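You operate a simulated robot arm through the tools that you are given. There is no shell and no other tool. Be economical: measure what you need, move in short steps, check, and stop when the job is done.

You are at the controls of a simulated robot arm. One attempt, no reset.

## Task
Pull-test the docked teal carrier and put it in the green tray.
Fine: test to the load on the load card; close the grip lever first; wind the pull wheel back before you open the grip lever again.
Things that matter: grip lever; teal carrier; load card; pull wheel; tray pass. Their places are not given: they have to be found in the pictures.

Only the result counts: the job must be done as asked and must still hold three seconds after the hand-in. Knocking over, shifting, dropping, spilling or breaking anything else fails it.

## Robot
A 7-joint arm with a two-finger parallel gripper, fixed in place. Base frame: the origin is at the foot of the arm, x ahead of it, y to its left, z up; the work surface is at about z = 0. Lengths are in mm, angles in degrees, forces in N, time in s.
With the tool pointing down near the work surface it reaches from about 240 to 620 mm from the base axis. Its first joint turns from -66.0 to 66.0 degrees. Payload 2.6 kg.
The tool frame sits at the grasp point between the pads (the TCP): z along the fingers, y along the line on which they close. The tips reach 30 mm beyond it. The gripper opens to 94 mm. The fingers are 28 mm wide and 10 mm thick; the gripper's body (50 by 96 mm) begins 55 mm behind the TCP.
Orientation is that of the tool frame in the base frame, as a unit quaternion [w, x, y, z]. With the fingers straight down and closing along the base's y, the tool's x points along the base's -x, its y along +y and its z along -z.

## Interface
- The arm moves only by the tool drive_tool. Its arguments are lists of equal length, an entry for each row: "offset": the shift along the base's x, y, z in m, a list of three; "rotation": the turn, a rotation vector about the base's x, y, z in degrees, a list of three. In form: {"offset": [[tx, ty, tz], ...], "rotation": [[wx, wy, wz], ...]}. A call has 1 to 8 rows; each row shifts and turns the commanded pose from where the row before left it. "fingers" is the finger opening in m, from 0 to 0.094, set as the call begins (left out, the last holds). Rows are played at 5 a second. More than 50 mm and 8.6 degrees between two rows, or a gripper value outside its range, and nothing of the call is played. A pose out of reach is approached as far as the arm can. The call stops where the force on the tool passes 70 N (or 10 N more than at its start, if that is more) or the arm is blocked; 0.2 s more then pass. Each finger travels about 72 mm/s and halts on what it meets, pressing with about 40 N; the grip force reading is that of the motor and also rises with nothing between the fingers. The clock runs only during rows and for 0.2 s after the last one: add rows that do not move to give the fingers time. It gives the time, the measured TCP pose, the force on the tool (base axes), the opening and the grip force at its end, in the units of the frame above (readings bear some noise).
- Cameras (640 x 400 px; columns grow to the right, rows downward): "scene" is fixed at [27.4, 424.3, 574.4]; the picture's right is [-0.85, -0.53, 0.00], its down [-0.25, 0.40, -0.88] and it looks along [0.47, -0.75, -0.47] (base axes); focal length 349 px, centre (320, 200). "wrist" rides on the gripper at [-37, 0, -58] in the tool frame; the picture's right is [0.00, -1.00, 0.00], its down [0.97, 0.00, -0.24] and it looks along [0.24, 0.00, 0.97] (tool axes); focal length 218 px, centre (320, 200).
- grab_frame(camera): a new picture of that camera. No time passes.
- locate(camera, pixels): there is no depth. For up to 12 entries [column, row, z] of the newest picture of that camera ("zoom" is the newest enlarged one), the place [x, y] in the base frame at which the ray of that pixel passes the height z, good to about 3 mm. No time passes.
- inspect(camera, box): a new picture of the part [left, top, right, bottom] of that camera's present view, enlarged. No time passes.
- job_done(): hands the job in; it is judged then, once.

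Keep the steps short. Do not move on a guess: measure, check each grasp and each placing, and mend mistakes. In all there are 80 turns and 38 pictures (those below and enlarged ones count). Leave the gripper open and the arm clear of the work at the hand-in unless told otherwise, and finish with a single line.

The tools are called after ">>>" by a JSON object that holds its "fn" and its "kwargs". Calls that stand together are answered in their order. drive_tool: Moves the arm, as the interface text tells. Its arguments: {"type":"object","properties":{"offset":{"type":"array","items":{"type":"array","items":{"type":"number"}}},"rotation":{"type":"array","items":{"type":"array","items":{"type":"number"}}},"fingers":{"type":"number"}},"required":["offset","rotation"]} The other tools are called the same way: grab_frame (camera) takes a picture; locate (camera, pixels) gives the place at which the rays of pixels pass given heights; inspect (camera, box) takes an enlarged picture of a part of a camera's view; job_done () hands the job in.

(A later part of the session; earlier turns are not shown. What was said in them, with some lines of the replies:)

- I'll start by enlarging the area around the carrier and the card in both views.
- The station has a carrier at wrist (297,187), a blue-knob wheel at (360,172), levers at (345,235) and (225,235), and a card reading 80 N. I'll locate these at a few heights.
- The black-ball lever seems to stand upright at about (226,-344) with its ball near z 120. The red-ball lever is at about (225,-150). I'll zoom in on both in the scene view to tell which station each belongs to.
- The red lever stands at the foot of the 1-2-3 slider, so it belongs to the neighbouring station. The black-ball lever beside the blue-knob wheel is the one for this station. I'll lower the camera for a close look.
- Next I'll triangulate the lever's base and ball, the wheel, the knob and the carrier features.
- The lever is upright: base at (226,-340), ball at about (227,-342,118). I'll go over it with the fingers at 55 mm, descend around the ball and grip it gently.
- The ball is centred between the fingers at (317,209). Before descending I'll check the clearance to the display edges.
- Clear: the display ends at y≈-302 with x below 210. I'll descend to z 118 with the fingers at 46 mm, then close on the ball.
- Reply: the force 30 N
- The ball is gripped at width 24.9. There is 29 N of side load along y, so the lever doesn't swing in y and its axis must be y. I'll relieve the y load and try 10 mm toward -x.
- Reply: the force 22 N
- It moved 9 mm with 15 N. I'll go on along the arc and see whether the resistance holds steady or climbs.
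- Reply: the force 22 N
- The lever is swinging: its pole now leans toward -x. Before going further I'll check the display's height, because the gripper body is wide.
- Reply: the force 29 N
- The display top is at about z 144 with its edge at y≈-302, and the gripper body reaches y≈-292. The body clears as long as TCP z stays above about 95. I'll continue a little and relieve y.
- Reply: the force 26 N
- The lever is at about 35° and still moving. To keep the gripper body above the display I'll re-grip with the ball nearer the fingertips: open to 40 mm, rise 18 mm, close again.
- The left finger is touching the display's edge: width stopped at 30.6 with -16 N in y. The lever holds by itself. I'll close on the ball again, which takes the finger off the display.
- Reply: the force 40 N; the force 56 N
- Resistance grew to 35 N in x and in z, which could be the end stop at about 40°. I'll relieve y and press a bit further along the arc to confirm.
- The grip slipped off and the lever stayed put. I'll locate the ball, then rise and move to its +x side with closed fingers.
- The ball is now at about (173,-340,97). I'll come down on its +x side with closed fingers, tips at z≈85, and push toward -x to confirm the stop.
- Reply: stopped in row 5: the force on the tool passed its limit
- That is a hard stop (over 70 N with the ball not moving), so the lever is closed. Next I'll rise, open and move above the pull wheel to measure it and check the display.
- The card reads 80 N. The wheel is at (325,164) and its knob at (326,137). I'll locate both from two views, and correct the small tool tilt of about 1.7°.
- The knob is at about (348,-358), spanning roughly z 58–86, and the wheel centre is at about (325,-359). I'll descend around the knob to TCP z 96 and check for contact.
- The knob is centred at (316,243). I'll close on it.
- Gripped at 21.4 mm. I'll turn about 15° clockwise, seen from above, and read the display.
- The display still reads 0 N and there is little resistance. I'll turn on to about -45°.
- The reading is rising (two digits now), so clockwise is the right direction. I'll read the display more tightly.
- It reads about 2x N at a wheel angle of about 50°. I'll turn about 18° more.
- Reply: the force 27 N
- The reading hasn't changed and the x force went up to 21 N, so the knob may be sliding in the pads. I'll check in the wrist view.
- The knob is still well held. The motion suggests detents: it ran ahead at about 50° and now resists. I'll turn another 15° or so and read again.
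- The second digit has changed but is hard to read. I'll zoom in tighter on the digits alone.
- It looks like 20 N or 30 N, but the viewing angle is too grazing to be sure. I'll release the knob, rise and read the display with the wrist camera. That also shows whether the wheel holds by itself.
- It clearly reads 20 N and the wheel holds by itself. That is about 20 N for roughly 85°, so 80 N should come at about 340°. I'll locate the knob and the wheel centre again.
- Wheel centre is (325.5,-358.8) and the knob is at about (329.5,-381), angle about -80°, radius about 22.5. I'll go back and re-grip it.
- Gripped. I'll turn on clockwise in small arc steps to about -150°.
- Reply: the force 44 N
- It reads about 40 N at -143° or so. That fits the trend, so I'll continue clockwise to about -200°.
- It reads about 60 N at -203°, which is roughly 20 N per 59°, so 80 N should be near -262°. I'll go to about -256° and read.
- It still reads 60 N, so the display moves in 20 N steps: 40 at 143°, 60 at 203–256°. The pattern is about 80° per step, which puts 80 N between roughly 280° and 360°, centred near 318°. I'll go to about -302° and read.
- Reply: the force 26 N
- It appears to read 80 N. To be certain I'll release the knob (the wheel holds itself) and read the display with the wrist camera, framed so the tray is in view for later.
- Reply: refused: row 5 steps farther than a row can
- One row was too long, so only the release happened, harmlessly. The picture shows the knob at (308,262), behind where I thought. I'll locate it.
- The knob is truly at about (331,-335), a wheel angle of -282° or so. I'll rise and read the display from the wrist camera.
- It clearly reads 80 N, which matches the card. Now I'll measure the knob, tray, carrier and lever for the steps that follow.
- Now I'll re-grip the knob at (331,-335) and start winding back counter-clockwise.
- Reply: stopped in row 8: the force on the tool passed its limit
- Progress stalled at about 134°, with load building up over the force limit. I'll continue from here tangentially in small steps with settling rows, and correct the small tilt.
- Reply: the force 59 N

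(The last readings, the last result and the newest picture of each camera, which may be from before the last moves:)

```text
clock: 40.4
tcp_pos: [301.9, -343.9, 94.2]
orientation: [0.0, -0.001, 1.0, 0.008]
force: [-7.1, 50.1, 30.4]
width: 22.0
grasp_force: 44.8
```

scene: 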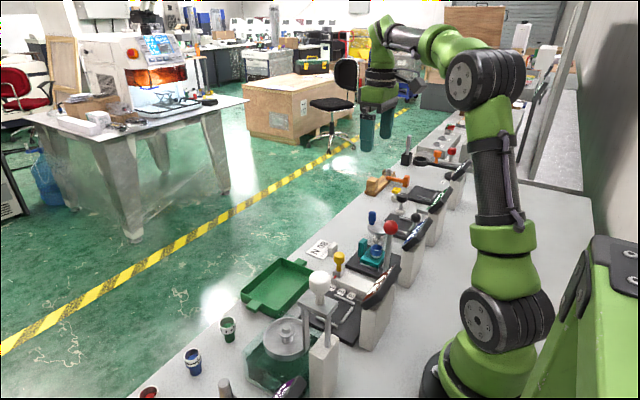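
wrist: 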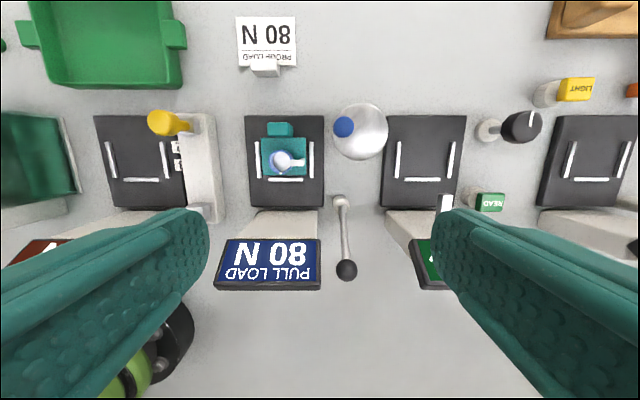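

The pads are nearly tangential to the needed motion here, so x friction slips and y is loaded. I'll open, centre on the knob at about (308,-344), yaw the hand -41° so the fingers close along the tangent, and close again.

>>> {"fn": "drive_tool", "kwargs": {"fingers": 0.046, "offset": [[0, 0.003, 0.001], [0.003, 0.003, 0.001], [0.003, 0, 0], [0, 0, 0], [0, 0, 0], [0, 0, 0], [0, 0, 0]], "rotation": [[0, 0, 0], [0, 0, 0], [0, 0, -8.2], [0, 0, -8.2], [0, 0, -8.2], [0, 0, -8.2], [0, 0, -8.2]]}}

```text
clock: 42.0
tcp_pos: [306.6, -344.2, 97.2]
orientation: [0.0, 0.35, 0.937, 0.0]
force: [0.0, -0.9, -0.6]
width: 46.0
grasp_force: 0.0
```

No contact. I'll close on the knob and watch how the tool centres.

>>> {"fn": "drive_tool", "kwargs": {"fingers": 0.0, "offset": [[0.001, 0, 0], [0, 0, 0], [0, 0, 0]], "rotation": [[0, 0, 0], [0, 0, 0], [0, 0, 0]]}}

```text
clock: 42.8
tcp_pos: [303.8, -346.0, 95.9]
orientation: [-0.001, 0.352, 0.936, -0.001]
force: [-22.4, -2.8, 7.3]
width: 21.5
grasp_force: 45.3
```

The tool shifted along the tangent, so the knob is really at about 149°: the wheel has been turning. I'll carry on counter-clockwise, yawing the hand along with it in 8° steps.

>>> {"fn": "drive_tool", "kwargs": {"offset": [[-0.0035, -0.0049, 0], [-0.0011, -0.0033, 0], [-0.0006, -0.0033, 0], [-0.0002, -0.0034, 0], [0.0003, -0.0034, 0], [0.0008, -0.0034, 0], [0.0012, -0.0032, 0], [0, 0, 0]], "rotation": [[0, 0, 8], [0, 0, 8], [0, 0, 8], [0, 0, 8], [0, 0, 8], [0, 0, 8], [0, 0, 8], [0, 0, 0]]}}

```text
clock: 44.5
tcp_pos: [305.6, -369.3, 96.4]
orientation: [0.0, -0.132, 0.991, 0.001]
force: [7.2, -5.8, -22.2]
width: 21.2
grasp_force: 45.1
```

That works well: about 206° with low forces. I'll keep going.

>>> {"fn": "drive_tool", "kwargs": {"offset": [[0.0021, -0.0027, 0], [0.002, -0.0026, 0], [0.0024, -0.0024, 0], [0.0026, -0.002, 0], [0.003, -0.0017, 0], [0.0031, -0.0012, 0], [0.0032, -0.0007, 0], [0, 0, 0]], "rotation": [[0, 0, 8], [0, 0, 8], [0, 0, 8], [0, 0, 8], [0, 0, 8], [0, 0, 8], [0, 0, 8], [0, 0, 0]]}}

```text
clock: 46.4
tcp_pos: [322.8, -382.6, 95.8]
orientation: [0.001, -0.583, 0.813, 0.003]
force: [14.9, 8.7, -19.3]
width: 21.2
grasp_force: 45.1
```

About 262° and smooth. I'll continue, watching whether the wrist keeps following.

>>> {"fn": "drive_tool", "kwargs": {"offset": [[0.0034, -0.0003, 0], [0.0033, 0.0002, 0], [0.0033, 0.0006, 0], [0.0032, 0.0011, 0], [0.003, 0.0015, 0], [0, 0, 0]], "rotation": [[0, 0, 8], [0, 0, 8], [0, 0, 8], [0, 0, 8], [0, 0, 8], [0, 0, 0]]}}

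```text
clock: 47.8
tcp_pos: [338.0, -379.4, 97.5]
orientation: [-0.001, 0.823, -0.568, -0.002]
force: [-10.4, 27.2, 10.1]
width: 21.2
grasp_force: 44.8
```

About 301°. I'll do the last stretch to roughly the starting angle (357°), with less yaw.

>>> {"fn": "drive_tool", "kwargs": {"offset": [[0.0027, 0.002, 0], [0.0025, 0.0022, 0], [0.0021, 0.0026, 0], [0.0017, 0.0029, 0], [0.0013, 0.0031, 0], [0.0009, 0.0032, 0], [0.0004, 0.0033, 0], [0, 0, 0]], "rotation": [[0, 0, 8], [0, 0, 8], [0, 0, 6], [0, 0, 5], [0, 0, 4], [0, 0, 3], [0, 0, 0], [0, 0, 0]]}}

```text
clock: 48.3
tcp_pos: [344.7, -376.0, 94.3]
orientation: [0.02, 0.874, -0.486, 0.007]
force: [-6.7, 3.2, 2.4]
width: 21.2
grasp_force: 45.3
out of reach, approached as far as the arm can: row 1, 2
stopped in row 2: the force on the tool passed its limit (the readings are from after the stop); the commanded pose is now the measured one
```

The wrist limit is reached at about 318°. I'll open, correct the tilt, and yaw the hand back about 136° around the knob for a fresh grip.

>>> {"fn": "drive_tool", "kwargs": {"fingers": 0.05, "offset": [[0, 0, 0], [0, 0, 0], [0, 0, 0.002], [0, 0, 0], [0, 0, 0], [0, 0, 0], [0, 0, 0], [0, 0, 0]], "rotation": [[0, 0, 0], [2.4, -0.4, 0], [0, 0, -8.5], [0, 0, -8.5], [0, 0, -8.5], [0, 0, -8.5], [0, 0, -8.5], [0, 0, -8.5]]}}

>>> {"fn": "drive_tool", "kwargs": {"offset": [[0, 0, 0], [0, 0, 0], [0, 0, 0], [0, 0, 0], [0, 0, 0], [0, 0, 0], [0, 0, 0], [0, 0, 0]], "rotation": [[0, 0, -8.5], [0, 0, -8.5], [0, 0, -8.5], [0, 0, -8.5], [0, 0, -8.5], [0, 0, -8.5], [0, 0, -8.5], [0, 0, -8.5]]}}

>>> {"fn": "drive_tool", "kwargs": {"offset": [[0, 0, 0], [0, 0, 0]], "rotation": [[0, 0, -8.5], [0, 0, -8.5]]}}

```text
clock: 50.1
tcp_pos: [352.3, -363.2, 88.9]
orientation: [0.0, -0.581, 0.814, 0.0]
force: [0.9, -0.2, 0.1]
width: 50.0
grasp_force: 0.1
out of reach, approached as far as the arm can: row 2
```

```text
clock: 51.9
tcp_pos: [353.8, -363.7, 89.9]
orientation: [0.0, -0.026, 1.0, 0.002]
force: [0.4, -0.1, 0.6]
width: 50.1
grasp_force: 0.0
```

```text
clock: 52.5
tcp_pos: [353.7, -362.6, 88.9]
orientation: [0.0, 0.121, 0.993, 0.0]
force: [-0.2, -0.3, 0.4]
width: 50.3
grasp_force: 0.1
```

The tool settled at (353.7,-363), a bit off the expected knob position. I'll move to (348,-369,96), which covers both possible knob places, and close.

>>> {"fn": "drive_tool", "kwargs": {"fingers": 0.05, "offset": [[0, 0, 0.007], [-0.0055, -0.006, 0], [0, 0, 0]], "rotation": [[0, 0, 0], [0, 0, 0], [0, 0, 0]]}}

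>>> {"fn": "drive_tool", "kwargs": {"fingers": 0.0, "offset": [[0, 0, 0], [0, 0, 0], [0, 0, 0]], "rotation": [[0, 0, 0], [0, 0, 0], [0, 0, 0]]}}

```text
clock: 53.3
tcp_pos: [347.7, -368.9, 95.5]
orientation: [0.0, 0.121, 0.993, 0.001]
force: [0.6, -0.5, 0.1]
width: 49.8
grasp_force: 0.1
```

```text
clock: 54.1
tcp_pos: [347.5, -370.6, 96.2]
orientation: [0.0, 0.121, 0.993, -0.001]
force: [2.3, -11.3, -2.9]
width: 21.0
grasp_force: 45.1
```

Gripped at about 330°. I'll finish the last 30° or so to the start angle and feel for a stop.

>>> {"fn": "drive_tool", "kwargs": {"offset": [[0.0014, 0.003, 0], [0.001, 0.0031, 0], [0.0006, 0.0032, 0], [0.0001, 0.0033, 0], [0, 0, 0]], "rotation": [[0, 0, 3.5], [0, 0, 3.5], [0, 0, 3.5], [0, 0, 3.5], [0, 0, 0]]}}

```text
clock: 55.3
tcp_pos: [351.7, -357.4, 98.7]
orientation: [0.001, -0.002, 1.0, -0.003]
force: [8.1, -23.8, -2.0]
width: 21.6
grasp_force: 44.7
```

Back at about +4°, where the knob started. I'll nudge 4 mm more to check for the end stop.

>>> {"fn": "drive_tool", "kwargs": {"offset": [[0, 0.002, 0], [-0.0002, 0.002, 0], [0, 0, 0]], "rotation": [[0, 0, 0], [0, 0, 0], [0, 0, 0]]}}

```text
clock: 56.1
tcp_pos: [351.3, -357.6, 96.4]
orientation: [0.003, -0.003, 1.0, -0.008]
force: [14.8, -44.4, -11.4]
width: 21.8
grasp_force: 45.6
```

It didn't move at 44 N, so that is the end stop and the wheel is fully back. I'll release, rise and check the display and carrier with one picture.

>>> {"fn": "drive_tool", "kwargs": {"fingers": 0.05, "offset": [[0, -0.004, 0], [0, 0, 0], [0, 0, 0.04], [0, 0, 0.045], [-0.025, 0.017, 0.03], [-0.025, 0.017, 0.03], [-0.025, 0.015, 0.0], [0, 0, 0]], "rotation": [[0, 0, 0], [0, 0, 0], [0, 0, 0], [0, 0, 0], [0, 0, 0], [0, 0, 0], [0, 0, 0], [0, 0, 0]]}}

>>> {"fn": "grab_frame", "kwargs": {"camera": "wrist"}}

```text
clock: 57.9
tcp_pos: [276.3, -307.3, 239.6]
orientation: [0.0, -0.001, 1.0, 0.001]
force: [0.2, 0.5, -0.7]
width: 50.2
grasp_force: 0.1
```

```text
2 pictures are left
```

wrist: 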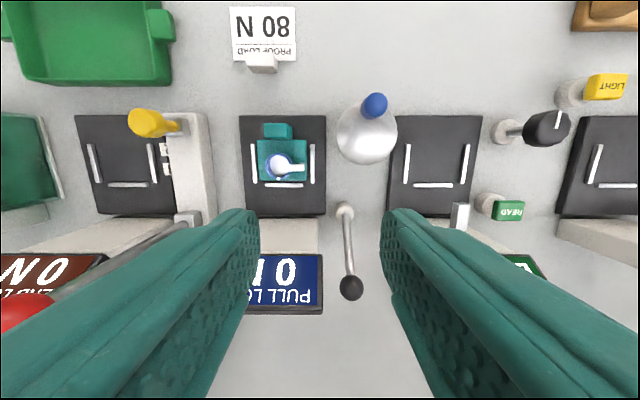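

The display reads 0 N and the carrier is in place. Now I'll open the grip lever. With closed fingers I'll go to the -x side of the ball (ball at about (172,-341,97)), high over the displays first, then down.

>>> {"fn": "drive_tool", "kwargs": {"fingers": 0.0, "offset": [[-0.035, -0.009, 0], [-0.035, -0.009, 0], [-0.035, -0.009, 0], [-0.037, -0.007, 0], [0, 0, -0.04], [0, 0, -0.04], [0, 0, -0.043], [0, 0, 0]], "rotation": [[0, 0, 0], [0, 0, 0], [0, 0, 0], [0, 0, 0], [0, 0, 0], [0, 0, 0], [0, 0, 0], [0, 0, 0]]}}

```text
clock: 59.7
tcp_pos: [135.4, -340.7, 118.4]
orientation: [-0.001, 0.0, 1.0, 0.001]
force: [-0.7, -0.4, -0.3]
width: 0.0
grasp_force: 32.8
```

Clear. I'll push toward +x along the rising arc.

>>> {"fn": "drive_tool", "kwargs": {"offset": [[0.008, 0, 0], [0.008, 0, 0.002], [0.008, 0, 0.003], [0.008, 0, 0.003], [0.008, 0, 0.003], [0.008, 0, 0.002], [0, 0, 0]], "rotation": [[0, 0, 0], [0, 0, 0], [0, 0, 0], [0, 0, 0], [0, 0, 0], [0, 0, 0], [0, 0, 0]]}}

>>> {"fn": "drive_tool", "kwargs": {"offset": [[0.006, 0, 0.001], [0.006, 0, 0.001], [0.004, 0, 0], [0.004, 0, 0], [0.003, 0, 0], [0, 0, 0]], "rotation": [[0, 0, 0], [0, 0, 0], [0, 0, 0], [0, 0, 0], [0, 0, 0], [0, 0, 0]]}}

```text
clock: 61.3
tcp_pos: [181.9, -340.6, 131.4]
orientation: [-0.001, -0.002, 1.0, 0.001]
force: [0.3, -0.5, -0.3]
width: 0.0
grasp_force: 32.7
```

```text
clock: 62.7
tcp_pos: [201.0, -341.5, 133.0]
orientation: [-0.005, 0.002, 1.0, 0.002]
force: [-39.2, 7.9, 9.1]
width: 0.1
grasp_force: 32.9
```

Stop reached at 39 N with the ball at x≈227, so the lever is open again. I'll back off and rise, and measure the carrier from the earlier pictures.

>>> {"fn": "locate", "kwargs": {"camera": "scene", "pixels": [[362.6, 239, 50], [362.6, 239, 60], [362.6, 239, 70], [376, 246, 60], [376, 246, 70], [360, 261, 30], [379, 268, 30], [360, 265, 20]]}}

>>> {"fn": "locate", "kwargs": {"camera": "wrist", "pixels": [[264, 130, 60], [292, 130, 60], [278, 123, 60], [278, 137, 60], [257, 183, 30], [307, 180, 30], [307, 140, 30], [253, 160, 10], [312, 160, 10], [285, 164, 50]]}}

>>> {"fn": "drive_tool", "kwargs": {"offset": [[-0.015, 0, 0.01], [-0.01, 0, 0.04], [0, 0, 0.04], [0.02, 0.0, 0.03], [0, 0, 0]], "rotation": [[0, 0, 0], [0, 0, 0], [0, 0, 0], [0, 0, 0], [0, 0, 0]]}}

```text
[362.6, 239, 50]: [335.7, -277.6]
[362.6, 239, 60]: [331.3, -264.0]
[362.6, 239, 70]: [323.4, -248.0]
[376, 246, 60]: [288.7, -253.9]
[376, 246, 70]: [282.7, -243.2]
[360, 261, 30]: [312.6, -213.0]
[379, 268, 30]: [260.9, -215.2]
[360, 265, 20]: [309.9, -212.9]
```

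```text
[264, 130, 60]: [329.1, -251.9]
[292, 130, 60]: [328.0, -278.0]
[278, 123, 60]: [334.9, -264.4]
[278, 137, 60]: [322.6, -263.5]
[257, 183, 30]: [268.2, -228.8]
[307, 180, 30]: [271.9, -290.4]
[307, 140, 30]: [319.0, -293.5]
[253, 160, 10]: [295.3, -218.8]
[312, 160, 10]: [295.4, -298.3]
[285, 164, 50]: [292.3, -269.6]
```

```text
clock: 63.9
tcp_pos: [199.2, -341.9, 253.4]
orientation: [-0.001, -0.001, 1.0, 0.001]
force: [-0.1, 0.0, 1.0]
width: 0.0
grasp_force: 33.0
```

The tab is centred at (328,-264), top z≈61, 26 mm wide in y, and the block is about x 268–319. I'll go over the tab with the fingers at 50 mm and descend to z 52 in front of the block.

>>> {"fn": "drive_tool", "kwargs": {"fingers": 0.05, "offset": [[0.034, 0.02, -0.01], [0.034, 0.02, -0.01], [0.034, 0.02, -0.01], [0.0315, 0.0175, -0.02], [0, 0, -0.04], [0, 0, -0.045], [0, 0, -0.035], [0, 0, 0]], "rotation": [[0, 0, 0], [0, 0, 0], [0, 0, 0], [0, 0, 0], [0, 0, 0], [0, 0, 0], [0, 0, 0], [0, 0, 0]]}}

```text
clock: 65.7
tcp_pos: [334.3, -263.8, 82.5]
orientation: [0.0, 0.0, 1.0, 0.002]
force: [0.4, 0.7, 0.6]
width: 49.8
grasp_force: 0.1
```

No contact. I'll descend the last 31 mm and close on the tab.

>>> {"fn": "drive_tool", "kwargs": {"offset": [[0, 0, -0.015], [0, 0, -0.016], [0, 0, 0]], "rotation": [[0, 0, 0], [0, 0, 0], [0, 0, 0]]}}

>>> {"fn": "drive_tool", "kwargs": {"fingers": 0.0, "offset": [[0, 0, 0], [0, 0, 0], [0, 0, 0]], "rotation": [[0, 0, 0], [0, 0, 0], [0, 0, 0]]}}

```text
clock: 66.5
tcp_pos: [332.7, -265.1, 52.2]
orientation: [-0.001, -0.001, 1.0, 0.0]
force: [-1.0, 0.5, 0.6]
width: 49.9
grasp_force: 0.0
```

```text
clock: 67.3
tcp_pos: [334.1, -264.3, 52.0]
orientation: [0.0, -0.001, 1.0, 0.001]
force: [0.2, 0.4, 1.0]
width: 29.7
grasp_force: 39.8
```

Gripped at 29.7 mm. I'll lift slowly and watch for snagging.

>>> {"fn": "drive_tool", "kwargs": {"offset": [[0, 0, 0.003], [0, 0, 0.004], [0, 0, 0]], "rotation": [[0, 0, 0], [0, 0, 0], [0, 0, 0]]}}

>>> {"fn": "drive_tool", "kwargs": {"offset": [[0, 0, 0.008], [0, 0, 0.01], [0, 0, 0.01], [0, 0, 0]], "rotation": [[0, 0, 0], [0, 0, 0], [0, 0, 0], [0, 0, 0]]}}

```text
clock: 68.1
tcp_pos: [333.3, -264.1, 59.8]
orientation: [0.0, -0.001, 1.0, 0.001]
force: [-0.5, 0.7, -1.4]
width: 29.7
grasp_force: 40.0
```

```text
clock: 69.1
tcp_pos: [332.9, -264.8, 87.7]
orientation: [0.0, -0.001, 1.0, 0.001]
force: [0.1, -0.1, -0.3]
width: 29.5
grasp_force: 40.5
```

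It lifted freely with almost no weight reading, so I'll check in the scene view that the carrier is really in hand.

>>> {"fn": "inspect", "kwargs": {"camera": "scene", "box": [230, 150, 430, 330]}}

```text
2.22 times, centred on (330, 240) of scene
```

zoom: 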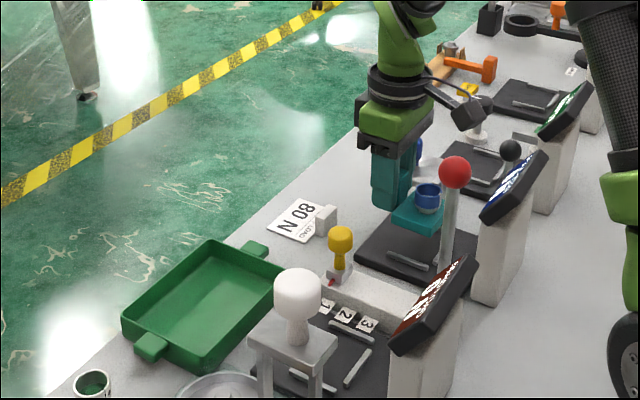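

The carrier is up, level, with its cup. I'll locate the tray's rim corners in this picture.

>>> {"fn": "locate", "kwargs": {"camera": "zoom", "pixels": [[123, 319, 28], [211, 240, 28], [286, 282, 28], [203, 352, 28], [203, 368, 0], [204, 298, 5], [340, 235, 80], [340, 235, 100]]}}

```text
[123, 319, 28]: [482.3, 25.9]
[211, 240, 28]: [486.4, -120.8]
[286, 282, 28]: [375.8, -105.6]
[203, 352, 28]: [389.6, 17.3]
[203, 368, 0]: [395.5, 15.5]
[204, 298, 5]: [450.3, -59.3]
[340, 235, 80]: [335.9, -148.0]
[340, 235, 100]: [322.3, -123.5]
```

The tray centre is about (434,-50). Target TCP is (461,-52). I'll raise to z≈190 and move across in short rows.

>>> {"fn": "drive_tool", "kwargs": {"offset": [[0, 0, 0.03], [0, 0, 0.035], [0, 0, 0.037], [0.02, 0.01, 0], [0.02, 0.03, 0], [0.02, 0.035, 0], [0.02, 0.035, 0], [0, 0, 0]], "rotation": [[0, 0, 0], [0, 0, 0], [0, 0, 0], [0, 0, 0], [0, 0, 0], [0, 0, 0], [0, 0, 0], [0, 0, 0]]}}

>>> {"fn": "drive_tool", "kwargs": {"offset": [[0.02, 0.035, 0], [0.02, 0.035, 0], [0.008, 0.032, 0], [0, 0, -0.03], [0, 0, -0.03], [0, 0, -0.03], [0, 0, 0]], "rotation": [[0, 0, 0], [0, 0, 0], [0, 0, 0], [0, 0, 0], [0, 0, 0], [0, 0, 0], [0, 0, 0]]}}

```text
clock: 70.9
tcp_pos: [413.3, -155.7, 191.3]
orientation: [0.0, 0.0, 1.0, 0.0]
force: [-0.4, 0.8, -2.1]
width: 29.5
grasp_force: 40.1
```

```text
clock: 72.5
tcp_pos: [460.3, -52.4, 99.0]
orientation: [0.0, -0.001, 1.0, 0.001]
force: [-1.5, 0.7, -1.8]
width: 29.6
grasp_force: 40.4
```

Over the tray at z 99. I'll lower in small steps until there is contact.

>>> {"fn": "drive_tool", "kwargs": {"offset": [[0, 0, -0.015], [0, 0, -0.015], [0, 0, -0.01], [0, 0, -0.005], [0, 0, 0]], "rotation": [[0, 0, 0], [0, 0, 0], [0, 0, 0], [0, 0, 0], [0, 0, 0]]}}

>>> {"fn": "drive_tool", "kwargs": {"offset": [[0, 0, -0.003], [0, 0, -0.003], [0, 0, 0]], "rotation": [[0, 0, 0], [0, 0, 0], [0, 0, 0]]}}

```text
clock: 73.7
tcp_pos: [461.4, -51.7, 55.0]
orientation: [0.0, -0.001, 1.0, 0.001]
force: [-0.1, -0.5, -1.3]
width: 29.7
grasp_force: 39.9
```

```text
clock: 74.5
tcp_pos: [461.6, -52.8, 47.6]
orientation: [-0.001, 0.0, 1.0, 0.001]
force: [0.0, -0.1, -2.2]
width: 29.6
grasp_force: 40.0
```

>>> {"fn": "drive_tool", "kwargs": {"offset": [[0, 0, -0.002], [0, 0, -0.001], [0, 0, 0]], "rotation": [[0, 0, 0], [0, 0, 0], [0, 0, 0]]}}

>>> {"fn": "drive_tool", "kwargs": {"offset": [[0, 0, -0.0015], [0, 0, 0]], "rotation": [[0, 0, 0], [0, 0, 0]]}}

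```text
clock: 75.3
tcp_pos: [462.0, -52.0, 46.1]
orientation: [-0.001, -0.001, 1.0, 0.001]
force: [-0.3, 0.7, -1.6]
width: 29.6
grasp_force: 39.7
```

```text
clock: 75.9
tcp_pos: [462.5, -52.6, 43.9]
orientation: [0.0, -0.001, 1.0, 0.001]
force: [0.4, 0.6, -1.1]
width: 29.5
grasp_force: 39.9
```

No contact yet. I'll keep lowering gently.

>>> {"fn": "drive_tool", "kwargs": {"offset": [[0, 0, -0.0015], [0, 0, 0]], "rotation": [[0, 0, 0], [0, 0, 0]]}}

>>> {"fn": "drive_tool", "kwargs": {"offset": [[0, 0, -0.0015], [0, 0, 0]], "rotation": [[0, 0, 0], [0, 0, 0]]}}

>>> {"fn": "drive_tool", "kwargs": {"offset": [[0, 0, -0.001], [0, 0, 0]], "rotation": [[0, 0, 0], [0, 0, 0]]}}

```text
clock: 76.5
tcp_pos: [461.3, -51.9, 44.1]
orientation: [0.001, 0.0, 1.0, 0.0]
force: [-9.3, -0.1, 25.2]
width: 29.6
grasp_force: 39.9
```

```text
clock: 77.1
tcp_pos: [463.1, -53.3, 43.6]
orientation: [0.004, 0.0, 1.0, -0.001]
force: [-3.1, -0.8, 30.7]
width: 29.7
grasp_force: 40.5
```

```text
clock: 77.7
tcp_pos: [462.2, -50.5, 41.8]
orientation: [0.004, -0.001, 1.0, 0.0]
force: [1.3, -2.9, 31.8]
width: 29.8
grasp_force: 40.3
```

Contact at z≈44, and the carrier sits on the tray floor. I'll ease the pressure, open moderately and rise straight up.

>>> {"fn": "drive_tool", "kwargs": {"offset": [[0, 0, 0.0015], [0, 0, 0.0015], [0, 0, 0]], "rotation": [[0, 0, 0], [0, 0, 0], [0, 0, 0]]}}

>>> {"fn": "drive_tool", "kwargs": {"fingers": 0.055, "offset": [[0, 0, 0], [0, 0, 0], [0, 0, 0.02], [0, 0, 0.03], [0, 0, 0.04], [0, 0, 0.04], [0, 0, 0.04], [0, 0, 0]], "rotation": [[0, 0, 0], [0, 0, 0], [0, 0, 0], [0, 0, 0], [0, 0, 0], [0, 0, 0], [0, 0, 0], [0, 0, 0]]}}

>>> {"fn": "drive_tool", "kwargs": {"fingers": 0.094, "offset": [[-0.02, -0.03, 0.02], [-0.02, -0.03, 0.02], [-0.02, -0.03, 0.02], [-0.01, -0.03, 0.01], [-0.01, -0.03, 0], [0, 0, 0]], "rotation": [[0, 0, 0], [0, 0, 0], [0, 0, 0], [0, 0, 0], [0, 0, 0], [0, 0, 0]]}}

>>> {"fn": "grab_frame", "kwargs": {"camera": "wrist"}}

```text
clock: 78.5
tcp_pos: [461.8, -51.8, 41.9]
orientation: [-0.001, -0.001, 1.0, 0.001]
force: [3.5, 0.6, 8.4]
width: 29.8
grasp_force: 39.7
```

```text
clock: 80.3
tcp_pos: [462.4, -51.4, 213.0]
orientation: [0.0, -0.001, 1.0, 0.001]
force: [-0.5, -0.5, 0.2]
width: 54.8
grasp_force: 0.1
```

```text
clock: 81.7
tcp_pos: [381.5, -203.4, 284.8]
orientation: [0.0, -0.001, 1.0, 0.001]
force: [-0.3, 0.2, 0.5]
width: 93.8
grasp_force: 0.0
```

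```text
0 pictures are left
```

wrist: 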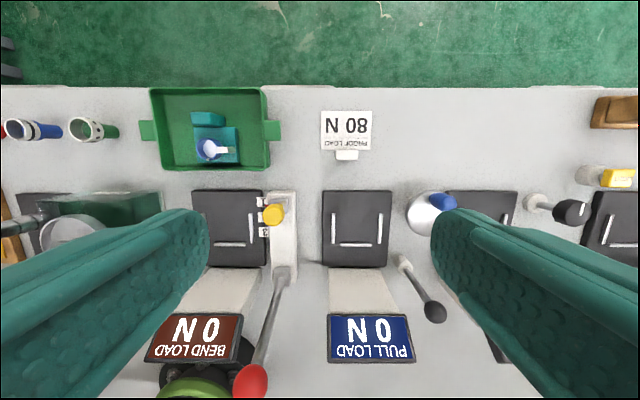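

The carrier and its cup sit inside the green tray at (213,140). The display reads 0 N, the wheel is back, the lever is upright, the gripper is open and the arm is clear. I'll hand in.

>>> {"fn": "job_done", "kwargs": {}}

```text
The job is handed in.
```

I pull-tested the teal carrier to 80 N with the grip lever closed, wound the wheel back to 0 N, opened the lever, and put the carrier in the green tray; the job is handed in.
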